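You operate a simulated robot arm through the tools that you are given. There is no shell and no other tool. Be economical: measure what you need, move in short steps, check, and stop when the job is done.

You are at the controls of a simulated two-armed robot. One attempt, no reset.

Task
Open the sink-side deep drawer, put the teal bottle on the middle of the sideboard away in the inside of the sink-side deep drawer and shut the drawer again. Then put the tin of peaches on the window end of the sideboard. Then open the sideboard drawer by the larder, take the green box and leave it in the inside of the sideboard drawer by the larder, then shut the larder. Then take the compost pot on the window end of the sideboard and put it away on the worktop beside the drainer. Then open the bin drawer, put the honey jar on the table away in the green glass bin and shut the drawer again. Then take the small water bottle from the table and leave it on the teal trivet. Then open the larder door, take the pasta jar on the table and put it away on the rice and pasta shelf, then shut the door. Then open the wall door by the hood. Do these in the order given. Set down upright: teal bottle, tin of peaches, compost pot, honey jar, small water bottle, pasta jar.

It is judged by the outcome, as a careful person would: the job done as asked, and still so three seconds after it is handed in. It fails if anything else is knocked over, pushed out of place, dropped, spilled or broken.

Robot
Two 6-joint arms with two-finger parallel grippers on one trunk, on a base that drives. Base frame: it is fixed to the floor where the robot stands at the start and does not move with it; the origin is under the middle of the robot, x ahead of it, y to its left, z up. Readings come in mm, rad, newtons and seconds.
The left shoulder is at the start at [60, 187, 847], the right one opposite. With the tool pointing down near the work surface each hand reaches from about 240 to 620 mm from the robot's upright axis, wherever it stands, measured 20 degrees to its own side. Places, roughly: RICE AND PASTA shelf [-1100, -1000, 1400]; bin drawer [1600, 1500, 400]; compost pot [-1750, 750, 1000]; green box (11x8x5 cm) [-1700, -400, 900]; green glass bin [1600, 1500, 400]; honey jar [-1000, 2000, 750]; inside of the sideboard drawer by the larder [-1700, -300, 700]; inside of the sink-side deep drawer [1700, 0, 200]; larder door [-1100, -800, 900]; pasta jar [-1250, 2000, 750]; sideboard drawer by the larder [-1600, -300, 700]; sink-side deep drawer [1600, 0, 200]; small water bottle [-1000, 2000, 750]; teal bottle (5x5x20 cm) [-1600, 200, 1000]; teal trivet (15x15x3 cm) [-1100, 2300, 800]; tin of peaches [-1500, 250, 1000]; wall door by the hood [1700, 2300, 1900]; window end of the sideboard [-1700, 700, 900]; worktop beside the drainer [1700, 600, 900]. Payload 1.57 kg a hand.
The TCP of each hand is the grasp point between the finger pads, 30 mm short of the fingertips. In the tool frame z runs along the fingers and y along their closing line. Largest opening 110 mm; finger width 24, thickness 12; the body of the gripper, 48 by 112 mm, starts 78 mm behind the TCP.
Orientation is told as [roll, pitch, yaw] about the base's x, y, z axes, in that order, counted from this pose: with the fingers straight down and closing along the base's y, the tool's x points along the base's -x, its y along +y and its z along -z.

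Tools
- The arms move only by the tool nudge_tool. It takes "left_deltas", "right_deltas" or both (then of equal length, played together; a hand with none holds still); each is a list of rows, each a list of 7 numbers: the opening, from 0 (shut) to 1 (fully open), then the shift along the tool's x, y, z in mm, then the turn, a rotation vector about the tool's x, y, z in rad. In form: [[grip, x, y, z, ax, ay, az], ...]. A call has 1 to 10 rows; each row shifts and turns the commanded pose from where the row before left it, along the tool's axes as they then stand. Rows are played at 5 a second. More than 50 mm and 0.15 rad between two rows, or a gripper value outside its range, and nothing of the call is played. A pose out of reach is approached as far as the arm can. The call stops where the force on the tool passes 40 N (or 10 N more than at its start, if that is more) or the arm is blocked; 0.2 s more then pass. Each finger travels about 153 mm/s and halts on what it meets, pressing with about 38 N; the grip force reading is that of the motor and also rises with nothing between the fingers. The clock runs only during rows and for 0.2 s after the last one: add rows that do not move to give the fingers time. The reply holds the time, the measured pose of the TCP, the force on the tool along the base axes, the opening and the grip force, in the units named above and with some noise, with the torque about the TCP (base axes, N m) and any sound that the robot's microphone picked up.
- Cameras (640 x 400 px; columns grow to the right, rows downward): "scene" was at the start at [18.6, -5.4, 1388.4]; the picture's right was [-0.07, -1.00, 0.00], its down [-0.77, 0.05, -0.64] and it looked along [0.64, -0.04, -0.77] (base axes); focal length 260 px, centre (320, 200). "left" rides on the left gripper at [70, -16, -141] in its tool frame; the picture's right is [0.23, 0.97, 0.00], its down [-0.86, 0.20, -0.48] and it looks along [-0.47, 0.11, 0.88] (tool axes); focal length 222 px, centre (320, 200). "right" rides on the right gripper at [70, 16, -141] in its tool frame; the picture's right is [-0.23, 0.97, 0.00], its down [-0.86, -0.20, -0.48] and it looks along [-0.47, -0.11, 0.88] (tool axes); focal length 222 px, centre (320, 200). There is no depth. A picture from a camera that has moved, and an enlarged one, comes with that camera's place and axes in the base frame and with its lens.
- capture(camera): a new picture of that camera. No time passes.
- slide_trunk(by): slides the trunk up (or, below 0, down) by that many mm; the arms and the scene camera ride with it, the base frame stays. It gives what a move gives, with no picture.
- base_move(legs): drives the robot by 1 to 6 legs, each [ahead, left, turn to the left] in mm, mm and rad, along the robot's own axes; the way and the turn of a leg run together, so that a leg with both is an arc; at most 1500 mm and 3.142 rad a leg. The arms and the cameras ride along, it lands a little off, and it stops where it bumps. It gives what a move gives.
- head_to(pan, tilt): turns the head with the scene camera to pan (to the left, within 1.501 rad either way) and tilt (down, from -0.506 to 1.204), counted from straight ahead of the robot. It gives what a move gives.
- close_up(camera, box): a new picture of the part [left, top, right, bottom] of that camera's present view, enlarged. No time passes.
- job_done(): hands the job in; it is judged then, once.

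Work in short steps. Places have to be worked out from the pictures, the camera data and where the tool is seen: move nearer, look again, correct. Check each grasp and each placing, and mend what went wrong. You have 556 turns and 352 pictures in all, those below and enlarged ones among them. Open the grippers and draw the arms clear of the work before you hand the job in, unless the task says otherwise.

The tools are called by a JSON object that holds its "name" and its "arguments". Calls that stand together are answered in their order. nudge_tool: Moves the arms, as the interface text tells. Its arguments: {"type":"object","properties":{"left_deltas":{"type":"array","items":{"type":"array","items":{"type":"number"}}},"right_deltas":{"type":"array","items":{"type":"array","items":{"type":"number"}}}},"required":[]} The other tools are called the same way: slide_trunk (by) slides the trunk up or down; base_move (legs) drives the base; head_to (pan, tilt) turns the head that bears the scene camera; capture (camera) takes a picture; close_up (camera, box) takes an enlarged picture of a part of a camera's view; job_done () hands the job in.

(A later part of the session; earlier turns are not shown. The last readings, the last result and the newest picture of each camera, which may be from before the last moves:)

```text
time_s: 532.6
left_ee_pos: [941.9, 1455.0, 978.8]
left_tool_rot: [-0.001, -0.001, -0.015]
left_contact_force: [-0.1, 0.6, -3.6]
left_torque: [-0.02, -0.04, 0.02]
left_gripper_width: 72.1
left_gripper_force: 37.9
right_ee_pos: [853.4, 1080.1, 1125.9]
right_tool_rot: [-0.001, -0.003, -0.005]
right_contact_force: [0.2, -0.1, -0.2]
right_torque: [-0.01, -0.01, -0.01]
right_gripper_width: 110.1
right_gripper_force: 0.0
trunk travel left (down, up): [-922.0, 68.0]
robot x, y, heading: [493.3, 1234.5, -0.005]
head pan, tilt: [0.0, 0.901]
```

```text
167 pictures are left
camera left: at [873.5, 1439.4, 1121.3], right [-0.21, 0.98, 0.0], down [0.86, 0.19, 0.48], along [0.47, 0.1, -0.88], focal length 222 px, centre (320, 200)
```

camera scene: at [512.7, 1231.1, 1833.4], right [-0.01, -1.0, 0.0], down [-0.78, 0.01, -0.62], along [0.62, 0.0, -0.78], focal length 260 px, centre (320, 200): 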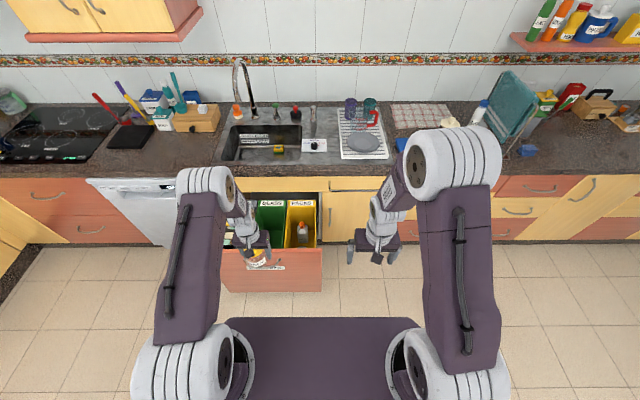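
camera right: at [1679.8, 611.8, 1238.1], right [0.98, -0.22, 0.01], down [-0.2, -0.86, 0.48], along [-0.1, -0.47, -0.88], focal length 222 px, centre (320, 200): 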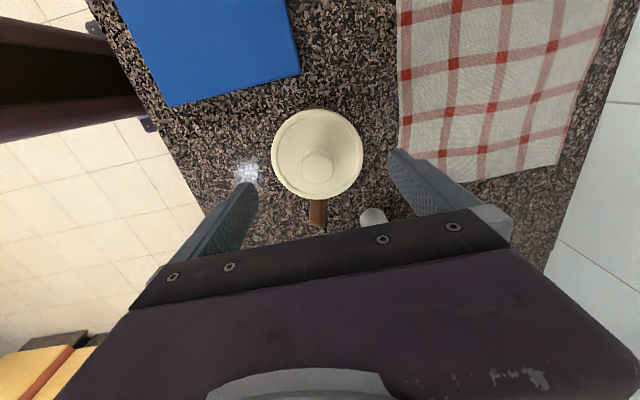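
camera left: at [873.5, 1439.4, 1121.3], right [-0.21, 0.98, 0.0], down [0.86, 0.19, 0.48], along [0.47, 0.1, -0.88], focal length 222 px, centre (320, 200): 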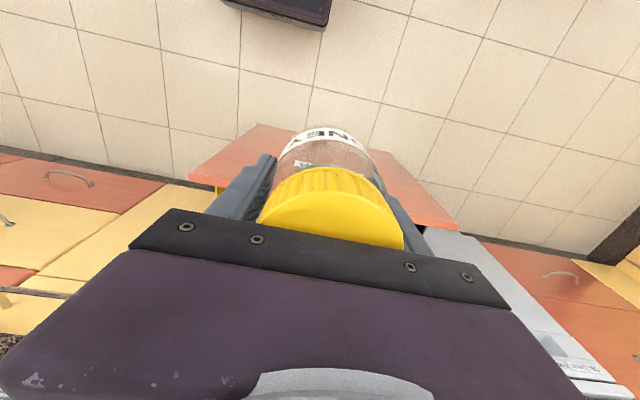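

Yaw the left hand −90° so it fits along the bin, and drive over the glass bin.

{"name": "nudge_tool", "arguments": {"left_deltas": [[0, 0, 0, 0, 0, 0, -0.15], [0, 0, 0, 0, 0, 0, -0.15], [0, 0, 0, 0, 0, 0, -0.15], [0, 0, 0, 0, 0, 0, -0.15], [0, 0, 0, 0, 0, 0, -0.15], [0, 0, 0, 0, 0, 0, -0.15], [0, 0, 0, 0, 0, 0, -0.15], [0, 0, 0, 0, 0, 0, -0.15], [0, 0, 0, 0, 0, 0, -0.15], [0, 0, 0, 0, 0, 0, -0.15]]}}

{"name": "nudge_tool", "arguments": {"left_deltas": [[0, 0, 0, 0, 0, 0, -0.085]]}}

{"name": "base_move", "arguments": {"legs": [[270, 27, 0.005]]}}

{"name": "capture", "arguments": {"camera": "left"}}

{"name": "capture", "arguments": {"camera": "scene"}}

```text
time_s: 534.8
left_ee_pos: [941.8, 1455.6, 979.3]
left_tool_rot: [0.002, -0.001, 1.486]
left_contact_force: [0.0, -0.1, -3.8]
left_torque: [0.03, 0.0, -0.01]
left_gripper_width: 72.1
left_gripper_force: 38.0
right_ee_pos: [854.2, 1081.9, 1125.9]
right_tool_rot: [-0.001, -0.001, -0.008]
right_contact_force: [0.5, 0.1, -0.4]
right_torque: [-0.04, -0.01, -0.04]
right_gripper_width: 109.9
right_gripper_force: 0.0
trunk travel left (down, up): [-922.0, 68.0]
robot x, y, heading: [495.9, 1233.2, -0.004]
head pan, tilt: [0.0, 0.901]
```

```text
time_s: 535.2
left_ee_pos: [943.6, 1456.1, 979.5]
left_tool_rot: [0.002, 0.0, 1.57]
left_contact_force: [-0.1, -0.1, -3.8]
left_torque: [0.03, -0.03, 0.0]
left_gripper_width: 72.0
left_gripper_force: 38.4
right_ee_pos: [853.4, 1081.1, 1126.4]
right_tool_rot: [0.0, -0.002, -0.005]
right_contact_force: [-0.1, -0.3, 0.5]
right_torque: [-0.01, 0.05, -0.01]
right_gripper_width: 109.9
right_gripper_force: 0.1
trunk travel left (down, up): [-922.0, 68.0]
robot x, y, heading: [495.9, 1233.7, -0.011]
head pan, tilt: [0.0, 0.901]
```

```text
time_s: 537.1
left_ee_pos: [1212.8, 1485.8, 979.4]
left_tool_rot: [0.002, 0.001, 1.576]
left_contact_force: [0.8, 0.3, -4.3]
left_torque: [0.04, -0.03, 0.01]
left_gripper_width: 72.1
left_gripper_force: 38.2
right_ee_pos: [1126.3, 1109.6, 1127.3]
right_tool_rot: [0.002, -0.003, 0.003]
right_contact_force: [0.3, 0.7, 0.6]
right_torque: [-0.02, -0.01, 0.01]
right_gripper_width: 110.1
right_gripper_force: 0.2
trunk travel left (down, up): [-922.0, 68.0]
robot x, y, heading: [771.4, 1256.9, 0.002]
head pan, tilt: [0.0, 0.901]
```

```text
166 pictures are left
camera left: at [1230.6, 1416.4, 1121.9], right [-0.97, -0.23, 0.0], down [-0.21, 0.85, 0.48], along [-0.11, 0.47, -0.88], focal length 222 px, centre (320, 200)
```

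left: 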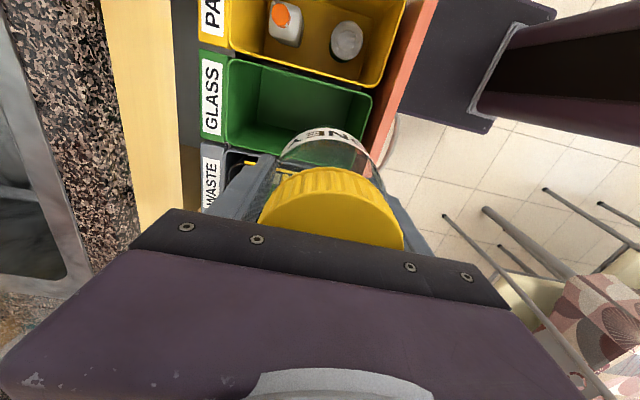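

```text
165 pictures are left
camera scene: at [784.5, 1258.5, 1833.4], right [0.0, -1.0, 0.0], down [-0.78, 0.0, -0.62], along [0.62, 0.0, -0.78], focal length 260 px, centre (320, 200)
```

scene: 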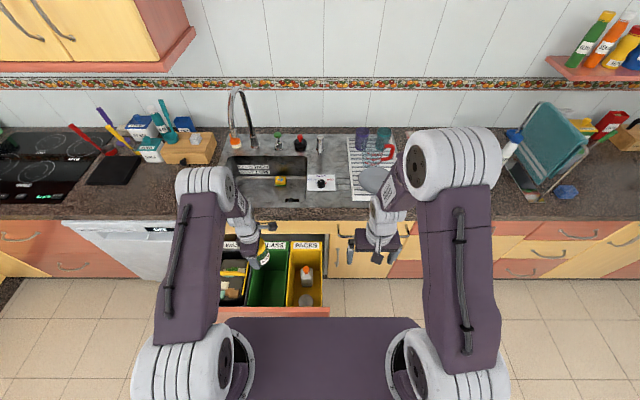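

Mouth centre ≈[1255, 1490]. Shift 38 ahead, then lower by trunk in stages.

{"name": "base_move", "arguments": {"legs": [[38, 5, 0]]}}

{"name": "slide_trunk", "arguments": {"by": -180}}

{"name": "capture", "arguments": {"camera": "left"}}

{"name": "capture", "arguments": {"camera": "scene"}}

```text
time_s: 538.0
left_ee_pos: [1245.6, 1490.5, 982.2]
left_tool_rot: [-0.004, 0.0, 1.578]
left_contact_force: [-1.4, -0.8, -3.2]
left_torque: [0.0, -0.07, 0.0]
left_gripper_width: 72.0
left_gripper_force: 37.9
right_ee_pos: [1158.9, 1114.0, 1129.0]
right_tool_rot: [0.001, -0.01, 0.005]
right_contact_force: [-0.9, 0.0, -0.1]
right_torque: [0.01, -0.07, 0.03]
right_gripper_width: 110.0
right_gripper_force: 0.0
trunk travel left (down, up): [-922.0, 68.0]
robot x, y, heading: [801.4, 1264.1, 0.003]
head pan, tilt: [0.0, 0.901]
```

```text
time_s: 540.0
left_ee_pos: [1252.4, 1491.8, 799.7]
left_tool_rot: [0.003, 0.0, 1.579]
left_contact_force: [-0.1, 0.4, -4.4]
left_torque: [0.02, -0.04, 0.03]
left_gripper_width: 72.0
left_gripper_force: 38.3
right_ee_pos: [1166.7, 1113.8, 945.8]
right_tool_rot: [0.0, -0.002, 0.003]
right_contact_force: [0.3, 0.0, 0.7]
right_torque: [-0.02, -0.01, 0.04]
right_gripper_width: 109.8
right_gripper_force: 0.0
trunk travel left (down, up): [-742.0, 248.0]
robot x, y, heading: [807.5, 1263.0, -0.002]
head pan, tilt: [0.0, 0.901]
```

```text
164 pictures are left
camera left: at [1270.2, 1421.4, 940.8], right [-0.97, -0.23, 0.0], down [-0.2, 0.85, 0.48], along [-0.11, 0.46, -0.88], focal length 222 px, centre (320, 200)
```

left: 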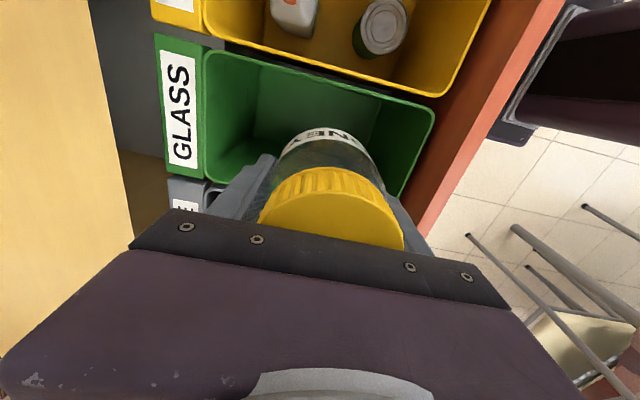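

```text
163 pictures are left
camera scene: at [825.7, 1263.9, 1653.4], right [0.0, -1.0, 0.0], down [-0.78, 0.0, -0.62], along [0.62, 0.0, -0.78], focal length 260 px, centre (320, 200)
```

scene: 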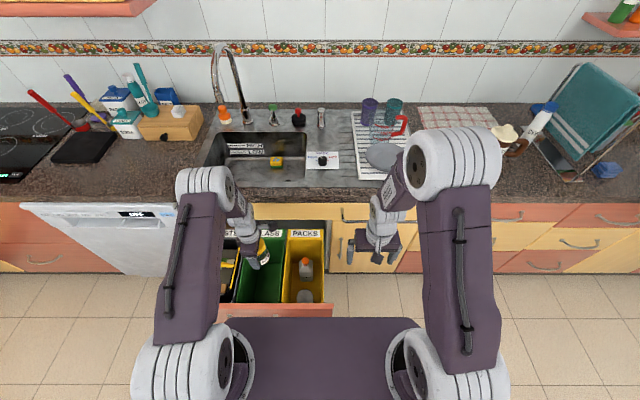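

Shift right 8, ahead 6, then lower 150 mm.

{"name": "base_move", "arguments": {"legs": [[7, -8, 0]]}}

{"name": "slide_trunk", "arguments": {"by": -150}}

{"name": "capture", "arguments": {"camera": "left"}}

{"name": "capture", "arguments": {"camera": "scene"}}

```text
time_s: 540.8
left_ee_pos: [1257.7, 1483.9, 800.1]
left_tool_rot: [0.001, 0.002, 1.575]
left_contact_force: [0.5, 0.3, -3.5]
left_torque: [0.0, -0.04, 0.01]
left_gripper_width: 71.7
left_gripper_force: 37.5
right_ee_pos: [1170.8, 1109.2, 945.8]
right_tool_rot: [-0.003, -0.002, 0.004]
right_contact_force: [-1.0, 0.6, 0.6]
right_torque: [-0.02, -0.05, 0.01]
right_gripper_width: 110.0
right_gripper_force: 0.0
trunk travel left (down, up): [-742.0, 248.0]
robot x, y, heading: [811.6, 1254.6, 0.001]
head pan, tilt: [0.0, 0.901]
```

```text
time_s: 542.5
left_ee_pos: [1258.9, 1484.6, 649.0]
left_tool_rot: [0.002, 0.0, 1.58]
left_contact_force: [0.4, 0.6, -4.2]
left_torque: [-0.02, 0.03, 0.01]
left_gripper_width: 72.0
left_gripper_force: 38.2
right_ee_pos: [1173.5, 1107.0, 794.9]
right_tool_rot: [0.0, -0.002, 0.003]
right_contact_force: [0.2, -0.6, 0.5]
right_torque: [0.0, 0.0, -0.03]
right_gripper_width: 110.0
right_gripper_force: 0.1
trunk travel left (down, up): [-592.0, 398.0]
robot x, y, heading: [813.6, 1252.8, 0.001]
head pan, tilt: [0.0, 0.901]
```

```text
162 pictures are left
camera left: at [1276.8, 1413.6, 790.9], right [-0.97, -0.23, 0.0], down [-0.2, 0.85, 0.48], along [-0.11, 0.46, -0.88], focal length 222 px, centre (320, 200)
```

left: 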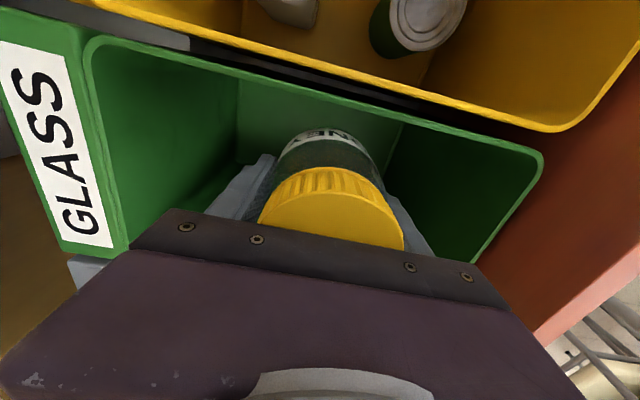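

```text
161 pictures are left
camera scene: at [832.2, 1255.8, 1503.4], right [0.0, -1.0, 0.0], down [-0.78, 0.0, -0.62], along [0.62, 0.0, -0.78], focal length 260 px, centre (320, 200)
```

scene: 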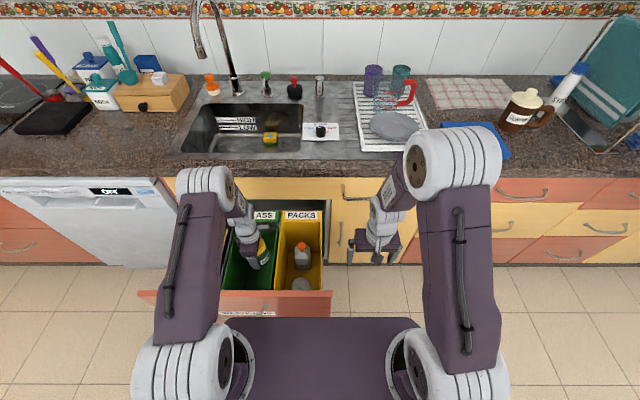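

The hand camera (on the −y side) would hit the bin divider when lower. Better with nominal yaw: camera toward the robot, inside the bin. Raise, undo the yaw and recheck.

{"name": "slide_trunk", "arguments": {"by": 160}}

{"name": "nudge_tool", "arguments": {"left_deltas": [[0, 0, 0, 0, 0, 0, 0.15], [0, 0, 0, 0, 0, 0, 0.15], [0, 0, 0, 0, 0, 0, 0.15], [0, 0, 0, 0, 0, 0, 0.15], [0, 0, 0, 0, 0, 0, 0.15], [0, 0, 0, 0, 0, 0, 0.15], [0, 0, 0, 0, 0, 0, 0.15], [0, 0, 0, 0, 0, 0, 0.15], [0, 0, 0, 0, 0, 0, 0.15], [0, 0, 0, 0, 0, 0, 0.15]]}}

{"name": "nudge_tool", "arguments": {"left_deltas": [[0, 0, 0, 0, 0, 0, 0.078]]}}

{"name": "base_move", "arguments": {"legs": [[25, 0, 0]]}}

{"name": "capture", "arguments": {"camera": "left"}}

```text
time_s: 544.4
left_ee_pos: [1259.6, 1483.6, 809.0]
left_tool_rot: [0.003, 0.001, 1.578]
left_contact_force: [0.4, -0.8, -4.0]
left_torque: [0.02, 0.01, 0.0]
left_gripper_width: 72.3
left_gripper_force: 37.9
right_ee_pos: [1174.0, 1106.1, 955.4]
right_tool_rot: [-0.001, -0.001, 0.003]
right_contact_force: [0.0, -0.1, 1.1]
right_torque: [0.02, 0.0, -0.05]
right_gripper_width: 110.2
right_gripper_force: 0.2
trunk travel left (down, up): [-752.0, 238.0]
robot x, y, heading: [814.3, 1254.9, 0.004]
head pan, tilt: [0.0, 0.901]
```

```text
time_s: 546.5
left_ee_pos: [1258.6, 1483.5, 808.5]
left_tool_rot: [0.001, 0.003, 0.075]
left_contact_force: [-0.2, -0.9, -3.9]
left_torque: [0.03, -0.04, 0.04]
left_gripper_width: 71.7
left_gripper_force: 38.5
right_ee_pos: [1173.6, 1107.6, 955.3]
right_tool_rot: [0.0, -0.001, 0.004]
right_contact_force: [0.7, 0.2, 0.7]
right_torque: [0.02, 0.01, -0.01]
right_gripper_width: 110.0
right_gripper_force: 0.0
trunk travel left (down, up): [-752.0, 238.0]
robot x, y, heading: [812.4, 1255.5, 0.001]
head pan, tilt: [0.0, 0.901]
```

```text
time_s: 547.0
left_ee_pos: [1258.5, 1483.7, 809.3]
left_tool_rot: [0.0, 0.001, -0.001]
left_contact_force: [-0.1, 1.2, -3.6]
left_torque: [-0.02, 0.0, 0.0]
left_gripper_width: 72.0
left_gripper_force: 37.9
right_ee_pos: [1172.4, 1107.8, 955.8]
right_tool_rot: [0.001, -0.001, 0.004]
right_contact_force: [-0.1, 0.4, 0.5]
right_torque: [0.01, -0.01, -0.01]
right_gripper_width: 109.7
right_gripper_force: 0.0
trunk travel left (down, up): [-752.0, 238.0]
robot x, y, heading: [814.3, 1254.4, -0.0]
head pan, tilt: [0.0, 0.901]
```

```text
time_s: 547.8
left_ee_pos: [1279.4, 1483.0, 810.4]
left_tool_rot: [-0.001, -0.002, -0.001]
left_contact_force: [-0.5, 0.2, -2.6]
left_torque: [-0.01, -0.1, 0.0]
left_gripper_width: 71.9
left_gripper_force: 37.8
right_ee_pos: [1195.0, 1107.9, 958.3]
right_tool_rot: [0.0, -0.006, 0.004]
right_contact_force: [-0.8, 0.3, 0.4]
right_torque: [-0.01, -0.04, 0.02]
right_gripper_width: 109.9
right_gripper_force: 0.1
trunk travel left (down, up): [-752.0, 238.0]
robot x, y, heading: [839.5, 1256.5, 0.008]
head pan, tilt: [0.0, 0.901]
```

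```text
160 pictures are left
camera left: at [1211.2, 1467.2, 952.8], right [-0.23, 0.97, 0.0], down [0.85, 0.2, 0.48], along [0.47, 0.11, -0.88], focal length 222 px, centre (320, 200)
```

left: 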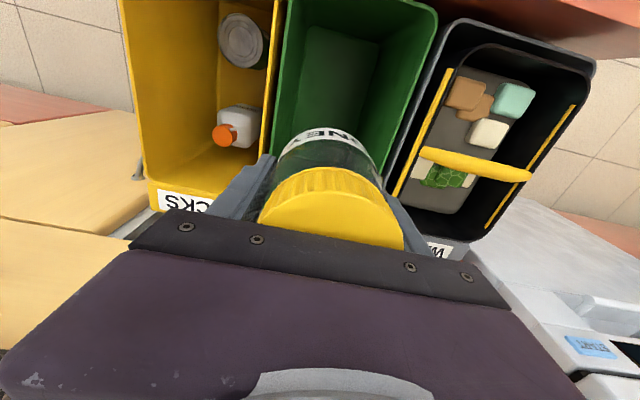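

Using two views the rim is at z≈664, so the bin is about 150 mm wide, centre y≈1499 — the hand fits with nominal yaw. Shift left 16 mm and lower in stages.

{"name": "base_move", "arguments": {"legs": [[0, 16, 0]]}}

{"name": "slide_trunk", "arguments": {"by": -150}}

{"name": "capture", "arguments": {"camera": "left"}}

```text
time_s: 548.5
left_ee_pos: [1284.4, 1496.7, 809.2]
left_tool_rot: [0.003, 0.003, 0.001]
left_contact_force: [0.2, -0.7, -3.8]
left_torque: [0.01, -0.03, 0.02]
left_gripper_width: 71.7
left_gripper_force: 37.5
right_ee_pos: [1198.1, 1120.6, 955.6]
right_tool_rot: [0.0, 0.001, 0.004]
right_contact_force: [0.1, -0.5, -1.0]
right_torque: [0.0, 0.01, -0.04]
right_gripper_width: 110.0
right_gripper_force: 0.0
trunk travel left (down, up): [-752.0, 238.0]
robot x, y, heading: [840.6, 1271.9, -0.002]
head pan, tilt: [0.0, 0.901]
```

```text
time_s: 550.3
left_ee_pos: [1284.3, 1498.5, 658.9]
left_tool_rot: [-0.001, 0.004, 0.0]
left_contact_force: [0.4, 0.7, -4.3]
left_torque: [-0.02, -0.03, 0.0]
left_gripper_width: 72.1
left_gripper_force: 38.0
right_ee_pos: [1198.2, 1123.2, 806.2]
right_tool_rot: [-0.002, 0.0, 0.002]
right_contact_force: [0.9, 0.4, 0.6]
right_torque: [0.0, -0.01, -0.03]
right_gripper_width: 110.0
right_gripper_force: 0.0
trunk travel left (down, up): [-602.0, 388.0]
robot x, y, heading: [839.9, 1273.1, 0.004]
head pan, tilt: [0.0, 0.901]
```

```text
159 pictures are left
camera left: at [1214.9, 1482.8, 801.0], right [-0.23, 0.97, 0.0], down [0.86, 0.2, 0.48], along [0.46, 0.11, -0.88], focal length 222 px, centre (320, 200)
```

left: 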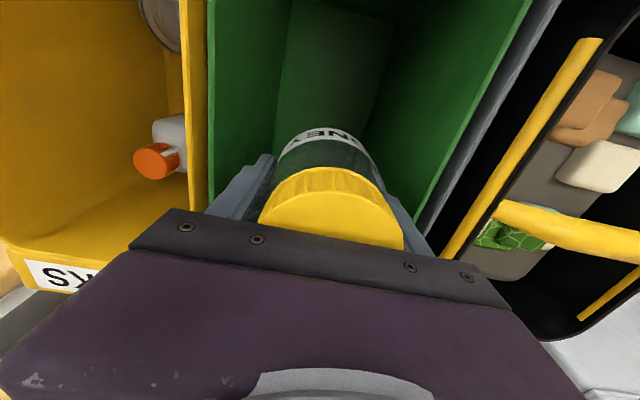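

Centred (1424–1575). Lower 90 mm more and check.

{"name": "slide_trunk", "arguments": {"by": -90}}

{"name": "capture", "arguments": {"camera": "left"}}

{"name": "capture", "arguments": {"camera": "scene"}}

```text
time_s: 551.5
left_ee_pos: [1283.4, 1497.7, 568.8]
left_tool_rot: [0.0, 0.004, 0.001]
left_contact_force: [1.0, -0.3, -3.4]
left_torque: [-0.04, -0.01, 0.03]
left_gripper_width: 71.9
left_gripper_force: 38.2
right_ee_pos: [1197.3, 1124.0, 715.5]
right_tool_rot: [0.001, -0.001, 0.003]
right_contact_force: [-0.3, 0.5, 0.0]
right_torque: [0.04, 0.0, -0.01]
right_gripper_width: 109.9
right_gripper_force: 0.1
trunk travel left (down, up): [-512.0, 478.0]
robot x, y, heading: [837.8, 1270.8, 0.006]
head pan, tilt: [0.0, 0.901]
```

```text
158 pictures are left
camera left: at [1214.9, 1482.7, 711.1], right [-0.23, 0.97, 0.0], down [0.86, 0.2, 0.48], along [0.46, 0.11, -0.88], focal length 222 px, centre (320, 200)
```

left: 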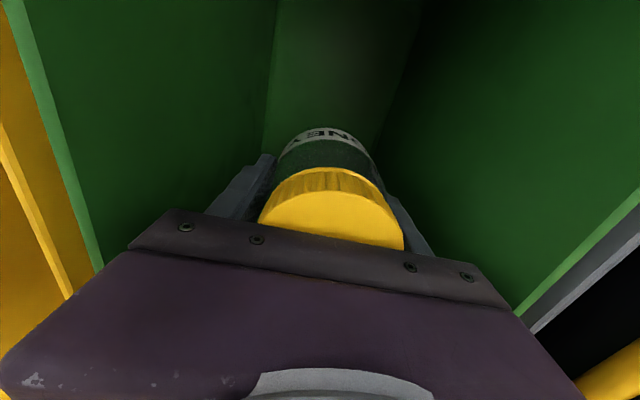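

```text
157 pictures are left
camera scene: at [857.0, 1271.7, 1423.4], right [0.0, -1.0, 0.0], down [-0.78, 0.0, -0.62], along [0.62, 0.0, -0.78], focal length 260 px, centre (320, 200)
```

scene: 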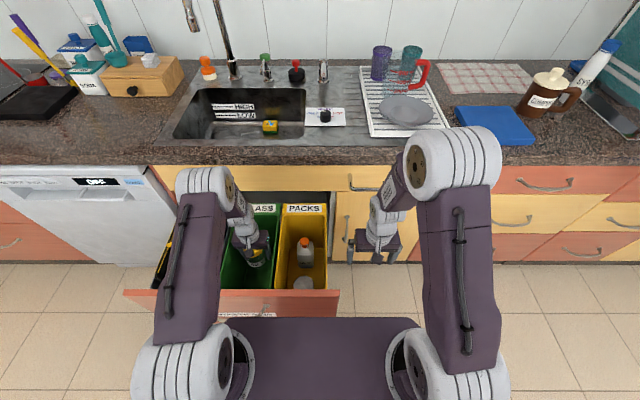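

Plenty of depth left. Continue in stages, watching force.

{"name": "slide_trunk", "arguments": {"by": -60}}

{"name": "capture", "arguments": {"camera": "left"}}

```text
time_s: 552.5
left_ee_pos: [1284.0, 1498.5, 510.1]
left_tool_rot: [0.001, 0.003, 0.001]
left_contact_force: [0.1, -0.8, -3.5]
left_torque: [0.0, -0.04, 0.0]
left_gripper_width: 72.2
left_gripper_force: 38.0
right_ee_pos: [1198.7, 1122.6, 655.7]
right_tool_rot: [0.001, -0.001, 0.002]
right_contact_force: [0.3, -0.1, 0.4]
right_torque: [-0.02, 0.02, -0.01]
right_gripper_width: 109.9
right_gripper_force: 0.0
trunk travel left (down, up): [-452.0, 538.0]
robot x, y, heading: [841.0, 1270.2, 0.003]
head pan, tilt: [0.0, 0.901]
```

```text
156 pictures are left
camera left: at [1214.8, 1482.7, 651.1], right [-0.23, 0.97, 0.0], down [0.86, 0.2, 0.48], along [0.46, 0.11, -0.88], focal length 222 px, centre (320, 200)
```

left: 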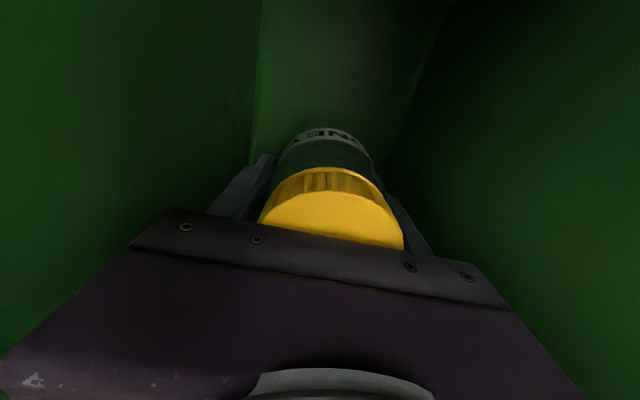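

Floor estimated at ≈448; jar base at ≈465. Small steps now.

{"name": "slide_trunk", "arguments": {"by": -8}}

{"name": "slide_trunk", "arguments": {"by": -5}}

```text
time_s: 553.1
left_ee_pos: [1283.0, 1498.4, 501.5]
left_tool_rot: [-0.001, 0.005, -0.002]
left_contact_force: [-0.1, -0.3, -3.5]
left_torque: [-0.03, -0.02, 0.0]
left_gripper_width: 71.9
left_gripper_force: 37.7
right_ee_pos: [1198.1, 1122.3, 647.7]
right_tool_rot: [0.0, -0.001, 0.004]
right_contact_force: [0.0, 0.2, -0.3]
right_torque: [-0.01, 0.02, -0.01]
right_gripper_width: 110.1
right_gripper_force: 0.0
trunk travel left (down, up): [-444.0, 546.0]
robot x, y, heading: [839.0, 1271.3, -0.001]
head pan, tilt: [0.0, 0.901]
```

```text
time_s: 553.6
left_ee_pos: [1282.8, 1498.8, 494.8]
left_tool_rot: [0.0, 0.003, -0.001]
left_contact_force: [-0.1, 0.1, -3.6]
left_torque: [0.0, -0.04, -0.01]
left_gripper_width: 71.9
left_gripper_force: 37.5
right_ee_pos: [1197.9, 1121.3, 642.2]
right_tool_rot: [-0.002, -0.001, 0.003]
right_contact_force: [-0.4, -0.3, -0.3]
right_torque: [-0.01, -0.02, 0.0]
right_gripper_width: 109.8
right_gripper_force: 0.0
trunk travel left (down, up): [-439.0, 551.0]
robot x, y, heading: [838.3, 1270.0, 0.002]
head pan, tilt: [0.0, 0.901]
```

{"name": "slide_trunk", "arguments": {"by": -8}}

{"name": "slide_trunk", "arguments": {"by": -7}}

{"name": "capture", "arguments": {"camera": "left"}}

```text
time_s: 554.2
left_ee_pos: [1282.3, 1499.1, 488.1]
left_tool_rot: [0.0, 0.003, -0.001]
left_contact_force: [-1.2, -0.5, -3.5]
left_torque: [-0.05, -0.02, -0.01]
left_gripper_width: 71.9
left_gripper_force: 37.9
right_ee_pos: [1198.5, 1123.7, 635.8]
right_tool_rot: [0.0, -0.003, 0.002]
right_contact_force: [0.0, 0.7, 0.5]
right_torque: [0.0, 0.0, -0.02]
right_gripper_width: 110.0
right_gripper_force: 0.0
trunk travel left (down, up): [-431.0, 559.0]
robot x, y, heading: [839.6, 1271.1, 0.0]
head pan, tilt: [0.0, 0.901]
```

```text
time_s: 554.8
left_ee_pos: [1283.2, 1498.3, 479.5]
left_tool_rot: [0.001, 0.003, 0.0]
left_contact_force: [0.0, 0.2, -3.6]
left_torque: [-0.03, -0.03, -0.01]
left_gripper_width: 71.9
left_gripper_force: 38.3
right_ee_pos: [1197.9, 1123.2, 628.0]
right_tool_rot: [-0.001, -0.001, 0.002]
right_contact_force: [-0.1, -0.5, 0.1]
right_torque: [-0.02, 0.01, -0.04]
right_gripper_width: 109.8
right_gripper_force: 0.1
trunk travel left (down, up): [-424.0, 566.0]
robot x, y, heading: [836.9, 1272.8, 0.003]
head pan, tilt: [0.0, 0.901]
```

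```text
155 pictures are left
camera left: at [1214.8, 1482.7, 623.0], right [-0.23, 0.97, 0.0], down [0.86, 0.2, 0.48], along [0.46, 0.11, -0.88], focal length 222 px, centre (320, 200)
```

left: 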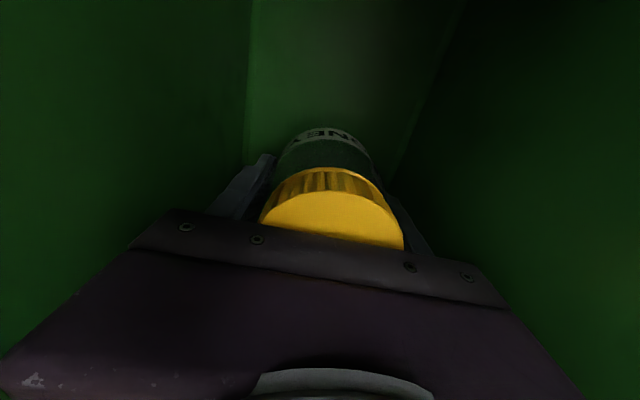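

{"name": "slide_trunk", "arguments": {"by": -10}}

{"name": "slide_trunk", "arguments": {"by": -8}}

{"name": "slide_trunk", "arguments": {"by": -8}}

```text
time_s: 555.4
left_ee_pos: [1283.3, 1499.1, 470.0]
left_tool_rot: [0.0, 0.004, -0.001]
left_contact_force: [-0.3, -0.4, -3.7]
left_torque: [0.03, -0.01, 0.0]
left_gripper_width: 72.0
left_gripper_force: 37.7
right_ee_pos: [1198.5, 1124.3, 617.8]
right_tool_rot: [0.0, -0.002, 0.004]
right_contact_force: [-0.3, 0.5, 0.2]
right_torque: [0.02, -0.01, -0.02]
right_gripper_width: 110.2
right_gripper_force: 0.0
trunk travel left (down, up): [-414.0, 576.0]
robot x, y, heading: [839.0, 1273.6, -0.0]
head pan, tilt: [0.0, 0.901]
```

```text
time_s: 555.9
left_ee_pos: [1283.3, 1500.4, 461.8]
left_tool_rot: [-0.002, 0.001, 0.0]
left_contact_force: [-0.4, 0.3, -3.6]
left_torque: [-0.01, 0.01, -0.02]
left_gripper_width: 71.8
left_gripper_force: 38.6
right_ee_pos: [1197.3, 1123.5, 609.9]
right_tool_rot: [-0.001, -0.002, 0.003]
right_contact_force: [-0.2, -0.3, -0.9]
right_torque: [0.04, -0.01, 0.01]
right_gripper_width: 110.1
right_gripper_force: 0.0
trunk travel left (down, up): [-406.0, 584.0]
robot x, y, heading: [841.1, 1274.2, 0.001]
head pan, tilt: [0.0, 0.901]
```

```text
time_s: 556.5
left_ee_pos: [1283.8, 1499.2, 454.3]
left_tool_rot: [0.0, 0.002, -0.002]
left_contact_force: [-0.3, 0.8, -3.8]
left_torque: [0.0, 0.0, -0.04]
left_gripper_width: 72.0
left_gripper_force: 37.9
right_ee_pos: [1197.1, 1122.0, 601.7]
right_tool_rot: [-0.001, -0.003, 0.002]
right_contact_force: [0.4, -0.3, 0.4]
right_torque: [0.03, 0.01, 0.01]
right_gripper_width: 110.3
right_gripper_force: 0.0
trunk travel left (down, up): [-398.0, 592.0]
robot x, y, heading: [838.6, 1268.1, 0.004]
head pan, tilt: [0.0, 0.901]
```

{"name": "slide_trunk", "arguments": {"by": -10}}

{"name": "slide_trunk", "arguments": {"by": -10}}

{"name": "capture", "arguments": {"camera": "left"}}

```text
time_s: 557.1
left_ee_pos: [1284.8, 1498.2, 446.8]
left_tool_rot: [-0.001, -0.003, 0.0]
left_contact_force: [1.1, 3.4, 23.6]
left_torque: [-0.22, 0.12, -0.13]
left_gripper_width: 71.8
left_gripper_force: 37.9
right_ee_pos: [1197.8, 1124.0, 592.1]
right_tool_rot: [0.001, -0.005, 0.002]
right_contact_force: [0.3, 1.0, -0.8]
right_torque: [-0.01, -0.01, 0.0]
right_gripper_width: 110.2
right_gripper_force: 0.1
trunk travel left (down, up): [-388.0, 602.0]
robot x, y, heading: [841.4, 1272.2, -0.0]
head pan, tilt: [0.0, 0.901]
```

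```text
time_s: 557.4
left_ee_pos: [1286.3, 1498.3, 446.9]
left_tool_rot: [0.001, -0.003, 0.001]
left_contact_force: [0.2, -3.8, 18.2]
left_torque: [-0.45, 0.51, 0.06]
left_gripper_width: 71.7
left_gripper_force: 38.2
right_ee_pos: [1197.1, 1122.6, 592.3]
right_tool_rot: [0.002, -0.001, 0.002]
right_contact_force: [-0.8, 0.2, 0.5]
right_torque: [-0.01, 0.04, 0.01]
right_gripper_width: 109.8
right_gripper_force: 0.0
trunk travel left (down, up): [-386.0, 604.0]
robot x, y, heading: [839.7, 1272.5, 0.0]
head pan, tilt: [0.0, 0.901]
stopped: the force on the tool passed its limit (the readings are from after the stop); the commanded pose is now the measured one
```

```text
154 pictures are left
camera left: at [1216.1, 1482.4, 588.5], right [-0.23, 0.97, 0.0], down [0.85, 0.2, 0.48], along [0.47, 0.11, -0.88], focal length 222 px, centre (320, 200)
```

left: 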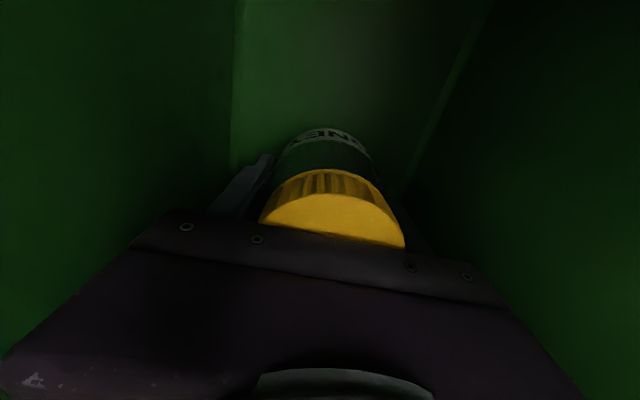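

The jar has reached the bin floor. Open modestly (88 mm) and rise straight up.

{"name": "nudge_tool", "arguments": {"left_deltas": [[0.7, 0, 0, 0, 0, 0, 0], [0.8, 0, 0, 0, 0, 0, 0], [0.8, 0, 0, 0, 0, 0, 0]]}}

{"name": "slide_trunk", "arguments": {"by": 30}}

{"name": "slide_trunk", "arguments": {"by": 350}}

{"name": "capture", "arguments": {"camera": "left"}}

```text
time_s: 558.2
left_ee_pos: [1283.7, 1499.2, 444.8]
left_tool_rot: [-0.001, 0.0, 0.001]
left_contact_force: [0.4, -0.8, -0.3]
left_torque: [-0.03, -0.01, 0.02]
left_gripper_width: 88.2
left_gripper_force: 0.0
right_ee_pos: [1198.2, 1123.2, 591.3]
right_tool_rot: [0.0, -0.003, 0.003]
right_contact_force: [-0.2, 0.1, -0.1]
right_torque: [-0.02, -0.01, -0.01]
right_gripper_width: 109.9
right_gripper_force: 0.1
trunk travel left (down, up): [-386.0, 604.0]
robot x, y, heading: [841.9, 1272.6, 0.006]
head pan, tilt: [0.0, 0.901]
```

```text
time_s: 558.9
left_ee_pos: [1284.7, 1499.4, 475.3]
left_tool_rot: [-0.001, 0.001, 0.001]
left_contact_force: [0.5, -0.2, 0.1]
left_torque: [-0.02, 0.01, 0.0]
left_gripper_width: 87.9
left_gripper_force: 0.0
right_ee_pos: [1197.5, 1123.7, 619.3]
right_tool_rot: [0.0, -0.001, 0.004]
right_contact_force: [-0.5, -0.1, 0.2]
right_torque: [0.01, 0.0, 0.06]
right_gripper_width: 109.8
right_gripper_force: 0.0
trunk travel left (down, up): [-416.0, 574.0]
robot x, y, heading: [840.0, 1272.4, 0.003]
head pan, tilt: [0.0, 0.901]
```

```text
time_s: 562.4
left_ee_pos: [1285.1, 1499.1, 824.8]
left_tool_rot: [0.001, 0.0, 0.0]
left_contact_force: [-0.6, -0.2, -0.5]
left_torque: [0.0, 0.03, 0.04]
left_gripper_width: 88.0
left_gripper_force: 0.1
right_ee_pos: [1197.2, 1122.8, 970.7]
right_tool_rot: [0.0, -0.003, 0.005]
right_contact_force: [0.3, 0.2, 0.2]
right_torque: [0.0, 0.0, -0.04]
right_gripper_width: 109.9
right_gripper_force: 0.1
trunk travel left (down, up): [-766.0, 224.0]
robot x, y, heading: [838.7, 1271.3, 0.001]
head pan, tilt: [0.0, 0.901]
```

```text
153 pictures are left
camera left: at [1216.0, 1483.0, 967.0], right [-0.23, 0.97, 0.0], down [0.85, 0.2, 0.48], along [0.47, 0.11, -0.88], focal length 222 px, centre (320, 200)
```

left: 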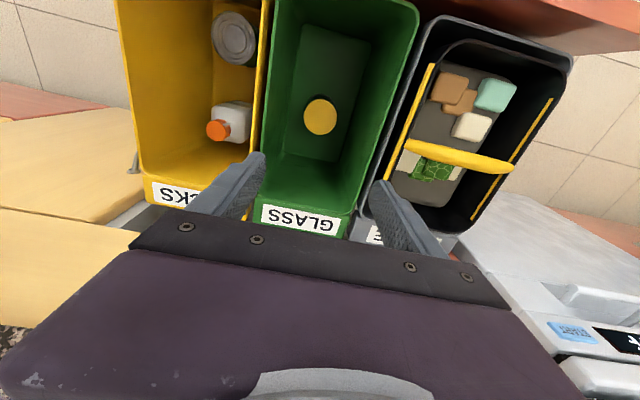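

Honey stands upright in the glass bin. Shut it like the deep drawer: back off, tilt the hand forward with closed fingers and push the panel below the bar.

{"name": "base_move", "arguments": {"legs": [[-360, 0, 0]]}}

{"name": "nudge_tool", "arguments": {"left_deltas": [[0, 0, 0, 0, 0, -0.15, 0], [0, 0, 0, 0, 0, -0.15, 0], [0, 0, 0, 0, 0, -0.15, 0], [0, 0, 0, 0, 0, -0.15, 0], [0, 0, 0, 0, 0, -0.15, 0]]}}

{"name": "slide_trunk", "arguments": {"by": -243}}

{"name": "capture", "arguments": {"camera": "scene"}}

```text
time_s: 564.7
left_ee_pos: [920.3, 1497.5, 824.0]
left_tool_rot: [0.001, 0.001, -0.005]
left_contact_force: [-0.2, -0.3, -0.1]
left_torque: [-0.02, 0.0, 0.01]
left_gripper_width: 87.9
left_gripper_force: 0.1
right_ee_pos: [832.9, 1122.2, 970.2]
right_tool_rot: [0.001, -0.002, 0.001]
right_contact_force: [-0.2, -0.4, -0.7]
right_torque: [0.02, -0.01, 0.01]
right_gripper_width: 109.9
right_gripper_force: 0.0
trunk travel left (down, up): [-766.0, 224.0]
robot x, y, heading: [474.6, 1267.7, 0.002]
head pan, tilt: [0.0, 0.901]
```

```text
time_s: 565.9
left_ee_pos: [956.3, 1500.3, 828.0]
left_tool_rot: [-0.003, -0.736, -0.005]
left_contact_force: [-0.5, 0.0, -0.6]
left_torque: [-0.01, 0.0, -0.02]
left_gripper_width: 0.0
left_gripper_force: 20.9
left hand out of reach, approached as far as the arm can: row 1, 5
right_ee_pos: [833.1, 1123.0, 970.2]
right_tool_rot: [-0.001, 0.0, 0.0]
right_contact_force: [-0.4, -0.5, -0.4]
right_torque: [0.01, 0.04, -0.02]
right_gripper_width: 110.1
right_gripper_force: 0.0
trunk travel left (down, up): [-766.0, 224.0]
robot x, y, heading: [472.2, 1275.4, -0.002]
head pan, tilt: [0.0, 0.901]
```

```text
time_s: 568.4
left_ee_pos: [956.4, 1500.6, 584.6]
left_tool_rot: [-0.002, -0.736, -0.003]
left_contact_force: [0.1, 0.2, 0.2]
left_torque: [0.02, 0.01, 0.01]
left_gripper_width: 0.0
left_gripper_force: 21.6
right_ee_pos: [832.6, 1121.8, 727.5]
right_tool_rot: [-0.001, -0.002, -0.001]
right_contact_force: [-0.3, -0.3, -0.2]
right_torque: [-0.01, -0.01, -0.01]
right_gripper_width: 110.0
right_gripper_force: 0.1
trunk travel left (down, up): [-523.0, 467.0]
robot x, y, heading: [473.2, 1273.1, -0.001]
head pan, tilt: [0.0, 0.901]
```

```text
152 pictures are left
camera scene: at [491.5, 1271.6, 1435.1], right [0.0, -1.0, 0.0], down [-0.78, 0.0, -0.62], along [0.62, 0.0, -0.78], focal length 260 px, centre (320, 200)
```

scene: 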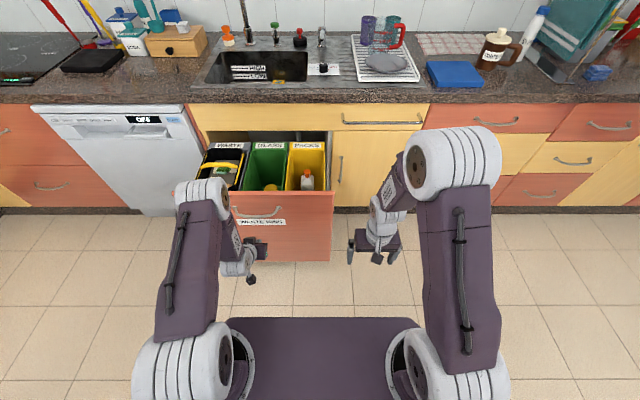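

Push in gentle legs.

{"name": "base_move", "arguments": {"legs": [[95, 0, 0], [25, 0, 0], [80, 0, 0], [90, 0, 0], [90, 0, 0], [60, 0, 0]]}}

{"name": "base_move", "arguments": {"legs": [[25, 0, 0], [20, 0, 0], [15, 0, 0]]}}

{"name": "capture", "arguments": {"camera": "scene"}}

```text
time_s: 572.6
left_ee_pos: [1395.7, 1500.2, 584.3]
left_tool_rot: [0.0, -0.734, -0.001]
left_contact_force: [0.0, -0.3, -0.6]
left_torque: [-0.02, 0.03, -0.03]
left_gripper_width: 0.0
left_gripper_force: 22.0
right_ee_pos: [1271.5, 1122.0, 727.5]
right_tool_rot: [-0.001, -0.001, 0.0]
right_contact_force: [0.3, -0.4, -0.7]
right_torque: [0.0, 0.04, -0.02]
right_gripper_width: 110.1
right_gripper_force: 0.1
trunk travel left (down, up): [-523.0, 467.0]
robot x, y, heading: [914.4, 1269.9, -0.007]
head pan, tilt: [0.0, 0.901]
```

```text
time_s: 573.9
left_ee_pos: [1428.1, 1501.2, 581.0]
left_tool_rot: [-0.005, -0.711, 0.003]
left_contact_force: [-4.4, -0.3, 2.1]
left_torque: [-0.02, 0.02, -0.02]
left_gripper_width: 0.0
left_gripper_force: 21.4
right_ee_pos: [1313.3, 1122.5, 727.3]
right_tool_rot: [0.0, -0.002, 0.002]
right_contact_force: [-0.6, 0.3, -0.6]
right_torque: [-0.01, -0.01, -0.01]
right_gripper_width: 109.8
right_gripper_force: 0.0
trunk travel left (down, up): [-523.0, 467.0]
robot x, y, heading: [953.9, 1269.8, 0.002]
head pan, tilt: [0.0, 0.901]
stopped in leg 2: the force on the tool passed its limit (the readings are from after the stop); the commanded pose is now the measured one
```

```text
151 pictures are left
camera scene: at [971.7, 1270.5, 1434.9], right [0.0, -1.0, 0.0], down [-0.78, 0.0, -0.62], along [0.62, 0.0, -0.78], focal length 260 px, centre (320, 200)
```

scene: 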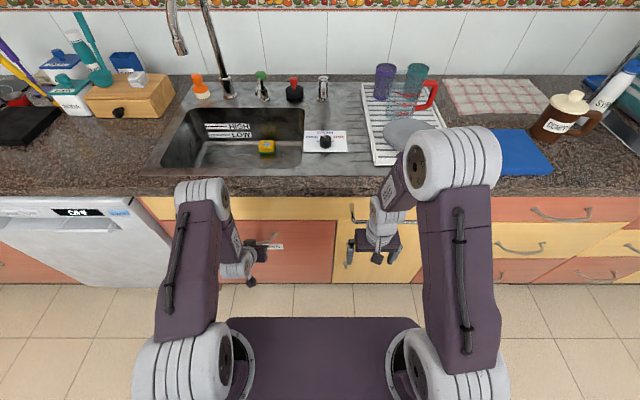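

Bin drawer is shut. For the table I will use the left hand pointing straight ahead (horizontal grasp). Back off and continue pitching the left hand to horizontal.

{"name": "base_move", "arguments": {"legs": [[-450, 0, 0]]}}

{"name": "nudge_tool", "arguments": {"left_deltas": [[0.8, -22.8, 0, 19.6, 0, -0.143, 0], [0.8, -19.7, 0, 22.6, 0, -0.143, 0], [0.8, -16.3, 0, 25.2, 0, -0.143, 0], [0.8, -12.6, 0, 27.2, 0, -0.143, 0], [0.8, -8.5, 0, 28.8, 0, -0.143, 0], [0.8, -4.4, 0, 29.7, 0, -0.143, 0]]}}

{"name": "capture", "arguments": {"camera": "scene"}}

```text
time_s: 576.6
left_ee_pos: [971.9, 1502.4, 582.6]
left_tool_rot: [-0.006, -0.711, 0.009]
left_contact_force: [-0.7, -0.3, 1.0]
left_torque: [0.02, -0.01, 0.0]
left_gripper_width: 0.1
left_gripper_force: 20.7
right_ee_pos: [858.6, 1123.7, 727.5]
right_tool_rot: [0.0, -0.003, 0.008]
right_contact_force: [0.3, 0.5, 0.7]
right_torque: [0.01, -0.01, 0.01]
right_gripper_width: 109.8
right_gripper_force: 0.1
trunk travel left (down, up): [-523.0, 467.0]
robot x, y, heading: [500.6, 1269.9, 0.006]
head pan, tilt: [0.0, 0.901]
```

```text
time_s: 578.0
left_ee_pos: [1181.3, 1516.3, 601.4]
left_tool_rot: [-0.089, -1.516, 0.093]
left_contact_force: [-0.1, -0.1, 0.3]
left_torque: [-0.01, -0.01, -0.01]
left_gripper_width: 88.1
left_gripper_force: 0.0
left hand out of reach, approached as far as the arm can: row 1, 2, 3, 5, 6
right_ee_pos: [860.1, 1122.6, 727.1]
right_tool_rot: [0.001, -0.002, 0.009]
right_contact_force: [-0.6, 0.0, 0.3]
right_torque: [0.0, -0.01, 0.0]
right_gripper_width: 109.9
right_gripper_force: 0.1
trunk travel left (down, up): [-523.0, 467.0]
robot x, y, heading: [499.8, 1266.8, 0.01]
head pan, tilt: [0.0, 0.901]
```

```text
150 pictures are left
camera scene: at [517.1, 1269.5, 1435.1], right [0.01, -1.0, 0.0], down [-0.78, -0.01, -0.62], along [0.62, 0.0, -0.78], focal length 260 px, centre (320, 200)
```

scene: 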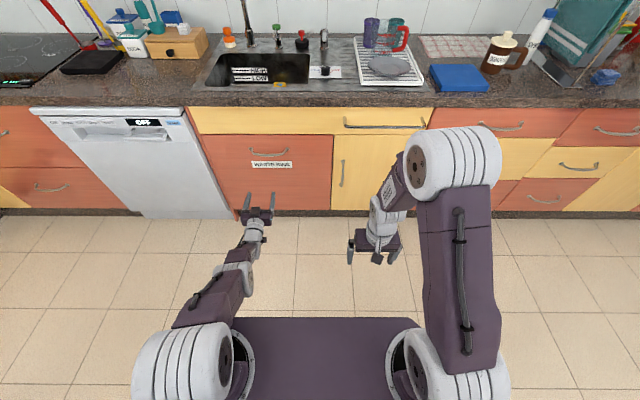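

Horizontal reach is fine (fwd 681, left 243). Bring it inward ~100 mm so the base can stay clear of the chair, and finish the pitch.

{"name": "nudge_tool", "arguments": {"left_deltas": [[0.8, 0, -35, 0, 0, -0.05, 0], [0.8, 0, -35, 0, 0, 0, 0], [0.8, 0, -35, 0, 0, 0, 0]]}}

{"name": "slide_trunk", "arguments": {"by": 275}}

{"name": "nudge_tool", "arguments": {"right_deltas": [[0.8, 30, 20, -30, 0, 0, 0], [0.8, 30, 20, -30, 0, 0, 0], [0.8, 20, 20, -30, 0, 0, 0]]}}

```text
time_s: 578.8
left_ee_pos: [1178.2, 1411.4, 608.1]
left_tool_rot: [-0.548, -1.564, 0.553]
left_contact_force: [0.4, 0.2, 1.0]
left_torque: [0.0, 0.02, 0.0]
left_gripper_width: 87.7
left_gripper_force: 0.0
left hand out of reach, approached as far as the arm can: row 1
right_ee_pos: [859.1, 1122.8, 727.8]
right_tool_rot: [0.001, -0.001, 0.008]
right_contact_force: [-0.4, 0.8, -0.2]
right_torque: [0.01, -0.02, 0.0]
right_gripper_width: 110.3
right_gripper_force: 0.1
trunk travel left (down, up): [-523.0, 467.0]
robot x, y, heading: [501.5, 1267.4, 0.006]
head pan, tilt: [0.0, 0.901]
```

```text
time_s: 581.6
left_ee_pos: [1178.0, 1413.2, 881.6]
left_tool_rot: [-0.641, -1.565, 0.645]
left_contact_force: [-0.3, -0.9, 0.1]
left_torque: [-0.02, 0.0, -0.02]
left_gripper_width: 88.1
left_gripper_force: 0.0
right_ee_pos: [860.2, 1124.2, 1001.7]
right_tool_rot: [-0.001, -0.004, 0.008]
right_contact_force: [0.0, 0.5, 0.7]
right_torque: [0.03, -0.02, -0.01]
right_gripper_width: 110.0
right_gripper_force: 0.0
trunk travel left (down, up): [-798.0, 192.0]
robot x, y, heading: [496.8, 1268.4, 0.004]
head pan, tilt: [0.0, 0.901]
```

```text
time_s: 582.4
left_ee_pos: [1177.4, 1412.5, 883.1]
left_tool_rot: [-0.736, -1.564, 0.743]
left_contact_force: [0.2, 0.0, 0.3]
left_torque: [-0.03, -0.02, 0.02]
left_gripper_width: 88.1
left_gripper_force: 0.1
right_ee_pos: [777.2, 1182.0, 1091.4]
right_tool_rot: [-0.002, -0.002, 0.01]
right_contact_force: [0.5, 0.3, 0.4]
right_torque: [0.03, -0.03, -0.03]
right_gripper_width: 88.0
right_gripper_force: 0.0
trunk travel left (down, up): [-798.0, 192.0]
robot x, y, heading: [497.8, 1267.0, 0.007]
head pan, tilt: [0.0, 0.901]
```

Route around the chairs: go to y≈700, back to x≈-845, then turn left to face the table.

{"name": "base_move", "arguments": {"legs": [[0, -560, 0], [-1340, 0, 0], [0, 0, 1.57]]}}

{"name": "head_to", "arguments": {"pan": 0, "tilt": 0.7}}

{"name": "capture", "arguments": {"camera": "scene"}}

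```text
time_s: 595.8
left_ee_pos: [-982.7, 1371.9, 882.2]
left_tool_rot: [-0.651, -1.564, 2.196]
left_contact_force: [-0.2, 0.4, 0.0]
left_torque: [0.04, 0.0, 0.0]
left_gripper_width: 88.1
left_gripper_force: 0.0
right_ee_pos: [-765.9, 965.7, 1091.9]
right_tool_rot: [0.001, -0.001, 1.548]
right_contact_force: [-0.2, -0.2, -0.2]
right_torque: [-0.04, -0.03, 0.0]
right_gripper_width: 87.9
right_gripper_force: 0.1
trunk travel left (down, up): [-798.0, 192.0]
robot x, y, heading: [-862.2, 693.2, 1.549]
head pan, tilt: [0.0, 0.901]
```

```text
time_s: 596.6
left_ee_pos: [-984.1, 1372.6, 882.8]
left_tool_rot: [-0.649, -1.562, 2.193]
left_contact_force: [-0.6, 0.7, -0.5]
left_torque: [0.02, 0.02, 0.05]
left_gripper_width: 88.1
left_gripper_force: 0.0
right_ee_pos: [-765.5, 965.5, 1091.2]
right_tool_rot: [0.001, -0.003, 1.549]
right_contact_force: [-0.1, -1.0, 0.7]
right_torque: [0.0, 0.01, -0.01]
right_gripper_width: 88.0
right_gripper_force: 0.0
trunk travel left (down, up): [-798.0, 192.0]
robot x, y, heading: [-863.4, 688.5, 1.551]
head pan, tilt: [0.0, 0.7]
```

```text
149 pictures are left
camera scene: at [-858.9, 714.6, 1726.1], right [1.0, -0.02, 0.0], down [-0.01, -0.64, -0.76], along [0.02, 0.76, -0.64], focal length 260 px, centre (320, 200)
```

scene: 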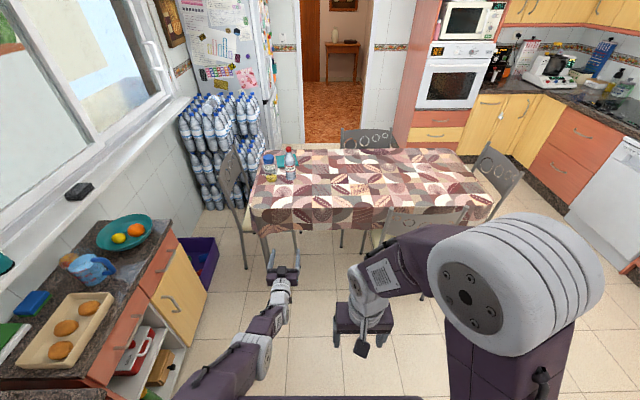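

{"name": "close_up", "arguments": {"camera": "scene", "box": [220, 130, 380, 255]}}

```text
3.20 times, centred on (300, 192) of scene
camera zoom: at [-858.9, 714.6, 1726.1], right [1.0, -0.02, 0.0], down [-0.01, -0.64, -0.76], along [0.02, 0.76, -0.64], focal length 832 px, centre (384, 224)
```

zoom: 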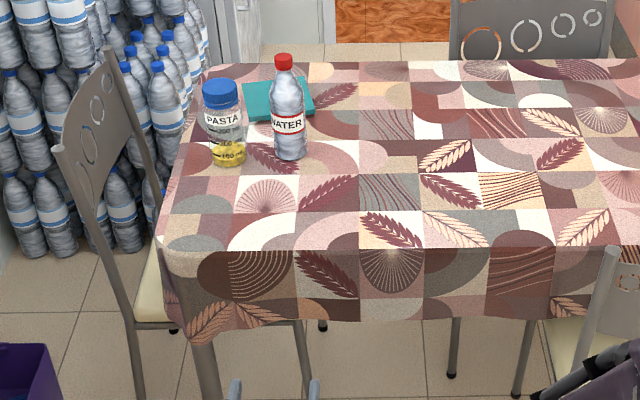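

Water ≈[-1011, 2076] (top 979), pasta ≈[-1136, 2061] (top 936), trivet ≈[-1047, 2265]; table near edge y≈1797. Lower to z≈862, straighten and advance most of the way.

{"name": "slide_trunk", "arguments": {"by": -20}}

{"name": "base_move", "arguments": {"legs": [[0, 0, 0.02], [540, 12, 0]]}}

{"name": "capture", "arguments": {"camera": "left"}}

{"name": "capture", "arguments": {"camera": "scene"}}

```text
time_s: 597.2
left_ee_pos: [-984.3, 1371.8, 863.8]
left_tool_rot: [-0.66, -1.563, 2.205]
left_contact_force: [-0.6, 0.1, -0.6]
left_torque: [-0.01, 0.0, 0.02]
left_gripper_width: 87.8
left_gripper_force: 0.1
right_ee_pos: [-766.4, 966.4, 1071.6]
right_tool_rot: [0.001, -0.002, 1.547]
right_contact_force: [0.0, 0.3, -0.6]
right_torque: [0.03, -0.01, -0.02]
right_gripper_width: 88.0
right_gripper_force: 0.1
trunk travel left (down, up): [-778.0, 212.0]
robot x, y, heading: [-863.4, 694.3, 1.55]
head pan, tilt: [0.0, 0.7]
```

```text
time_s: 600.7
left_ee_pos: [-1015.1, 1900.8, 863.4]
left_tool_rot: [-0.684, -1.565, 2.255]
left_contact_force: [-0.3, -0.6, -0.5]
left_torque: [-0.05, 0.03, -0.03]
left_gripper_width: 88.2
left_gripper_force: 0.1
right_ee_pos: [-785.8, 1501.0, 1070.8]
right_tool_rot: [0.0, -0.004, 1.574]
right_contact_force: [-0.4, -0.9, 0.4]
right_torque: [0.04, 0.01, -0.03]
right_gripper_width: 88.0
right_gripper_force: 0.1
trunk travel left (down, up): [-778.0, 212.0]
robot x, y, heading: [-870.4, 1218.8, 1.575]
head pan, tilt: [0.0, 0.7]
```

```text
147 pictures are left
camera left: at [-996.9, 1758.6, 795.1], right [-0.97, 0.0, -0.23], down [-0.2, -0.47, 0.86], along [-0.11, 0.88, 0.46], focal length 222 px, centre (320, 200)
```

left: 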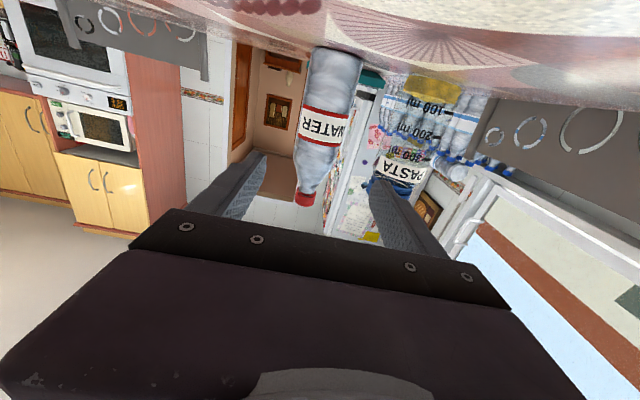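

```text
146 pictures are left
camera scene: at [-871.7, 1246.4, 1706.2], right [1.0, 0.0, 0.0], down [0.0, -0.64, -0.77], along [0.0, 0.77, -0.64], focal length 260 px, centre (320, 200)
```

scene: 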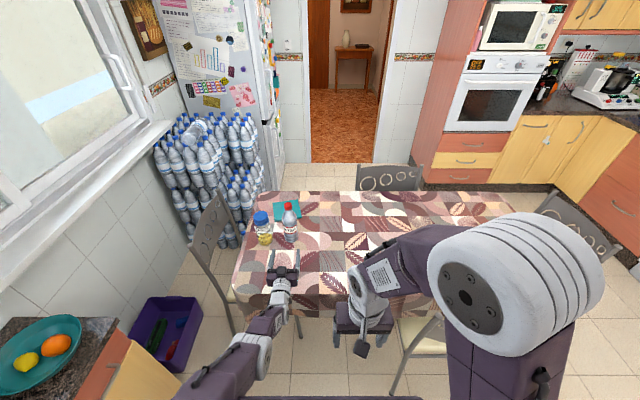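

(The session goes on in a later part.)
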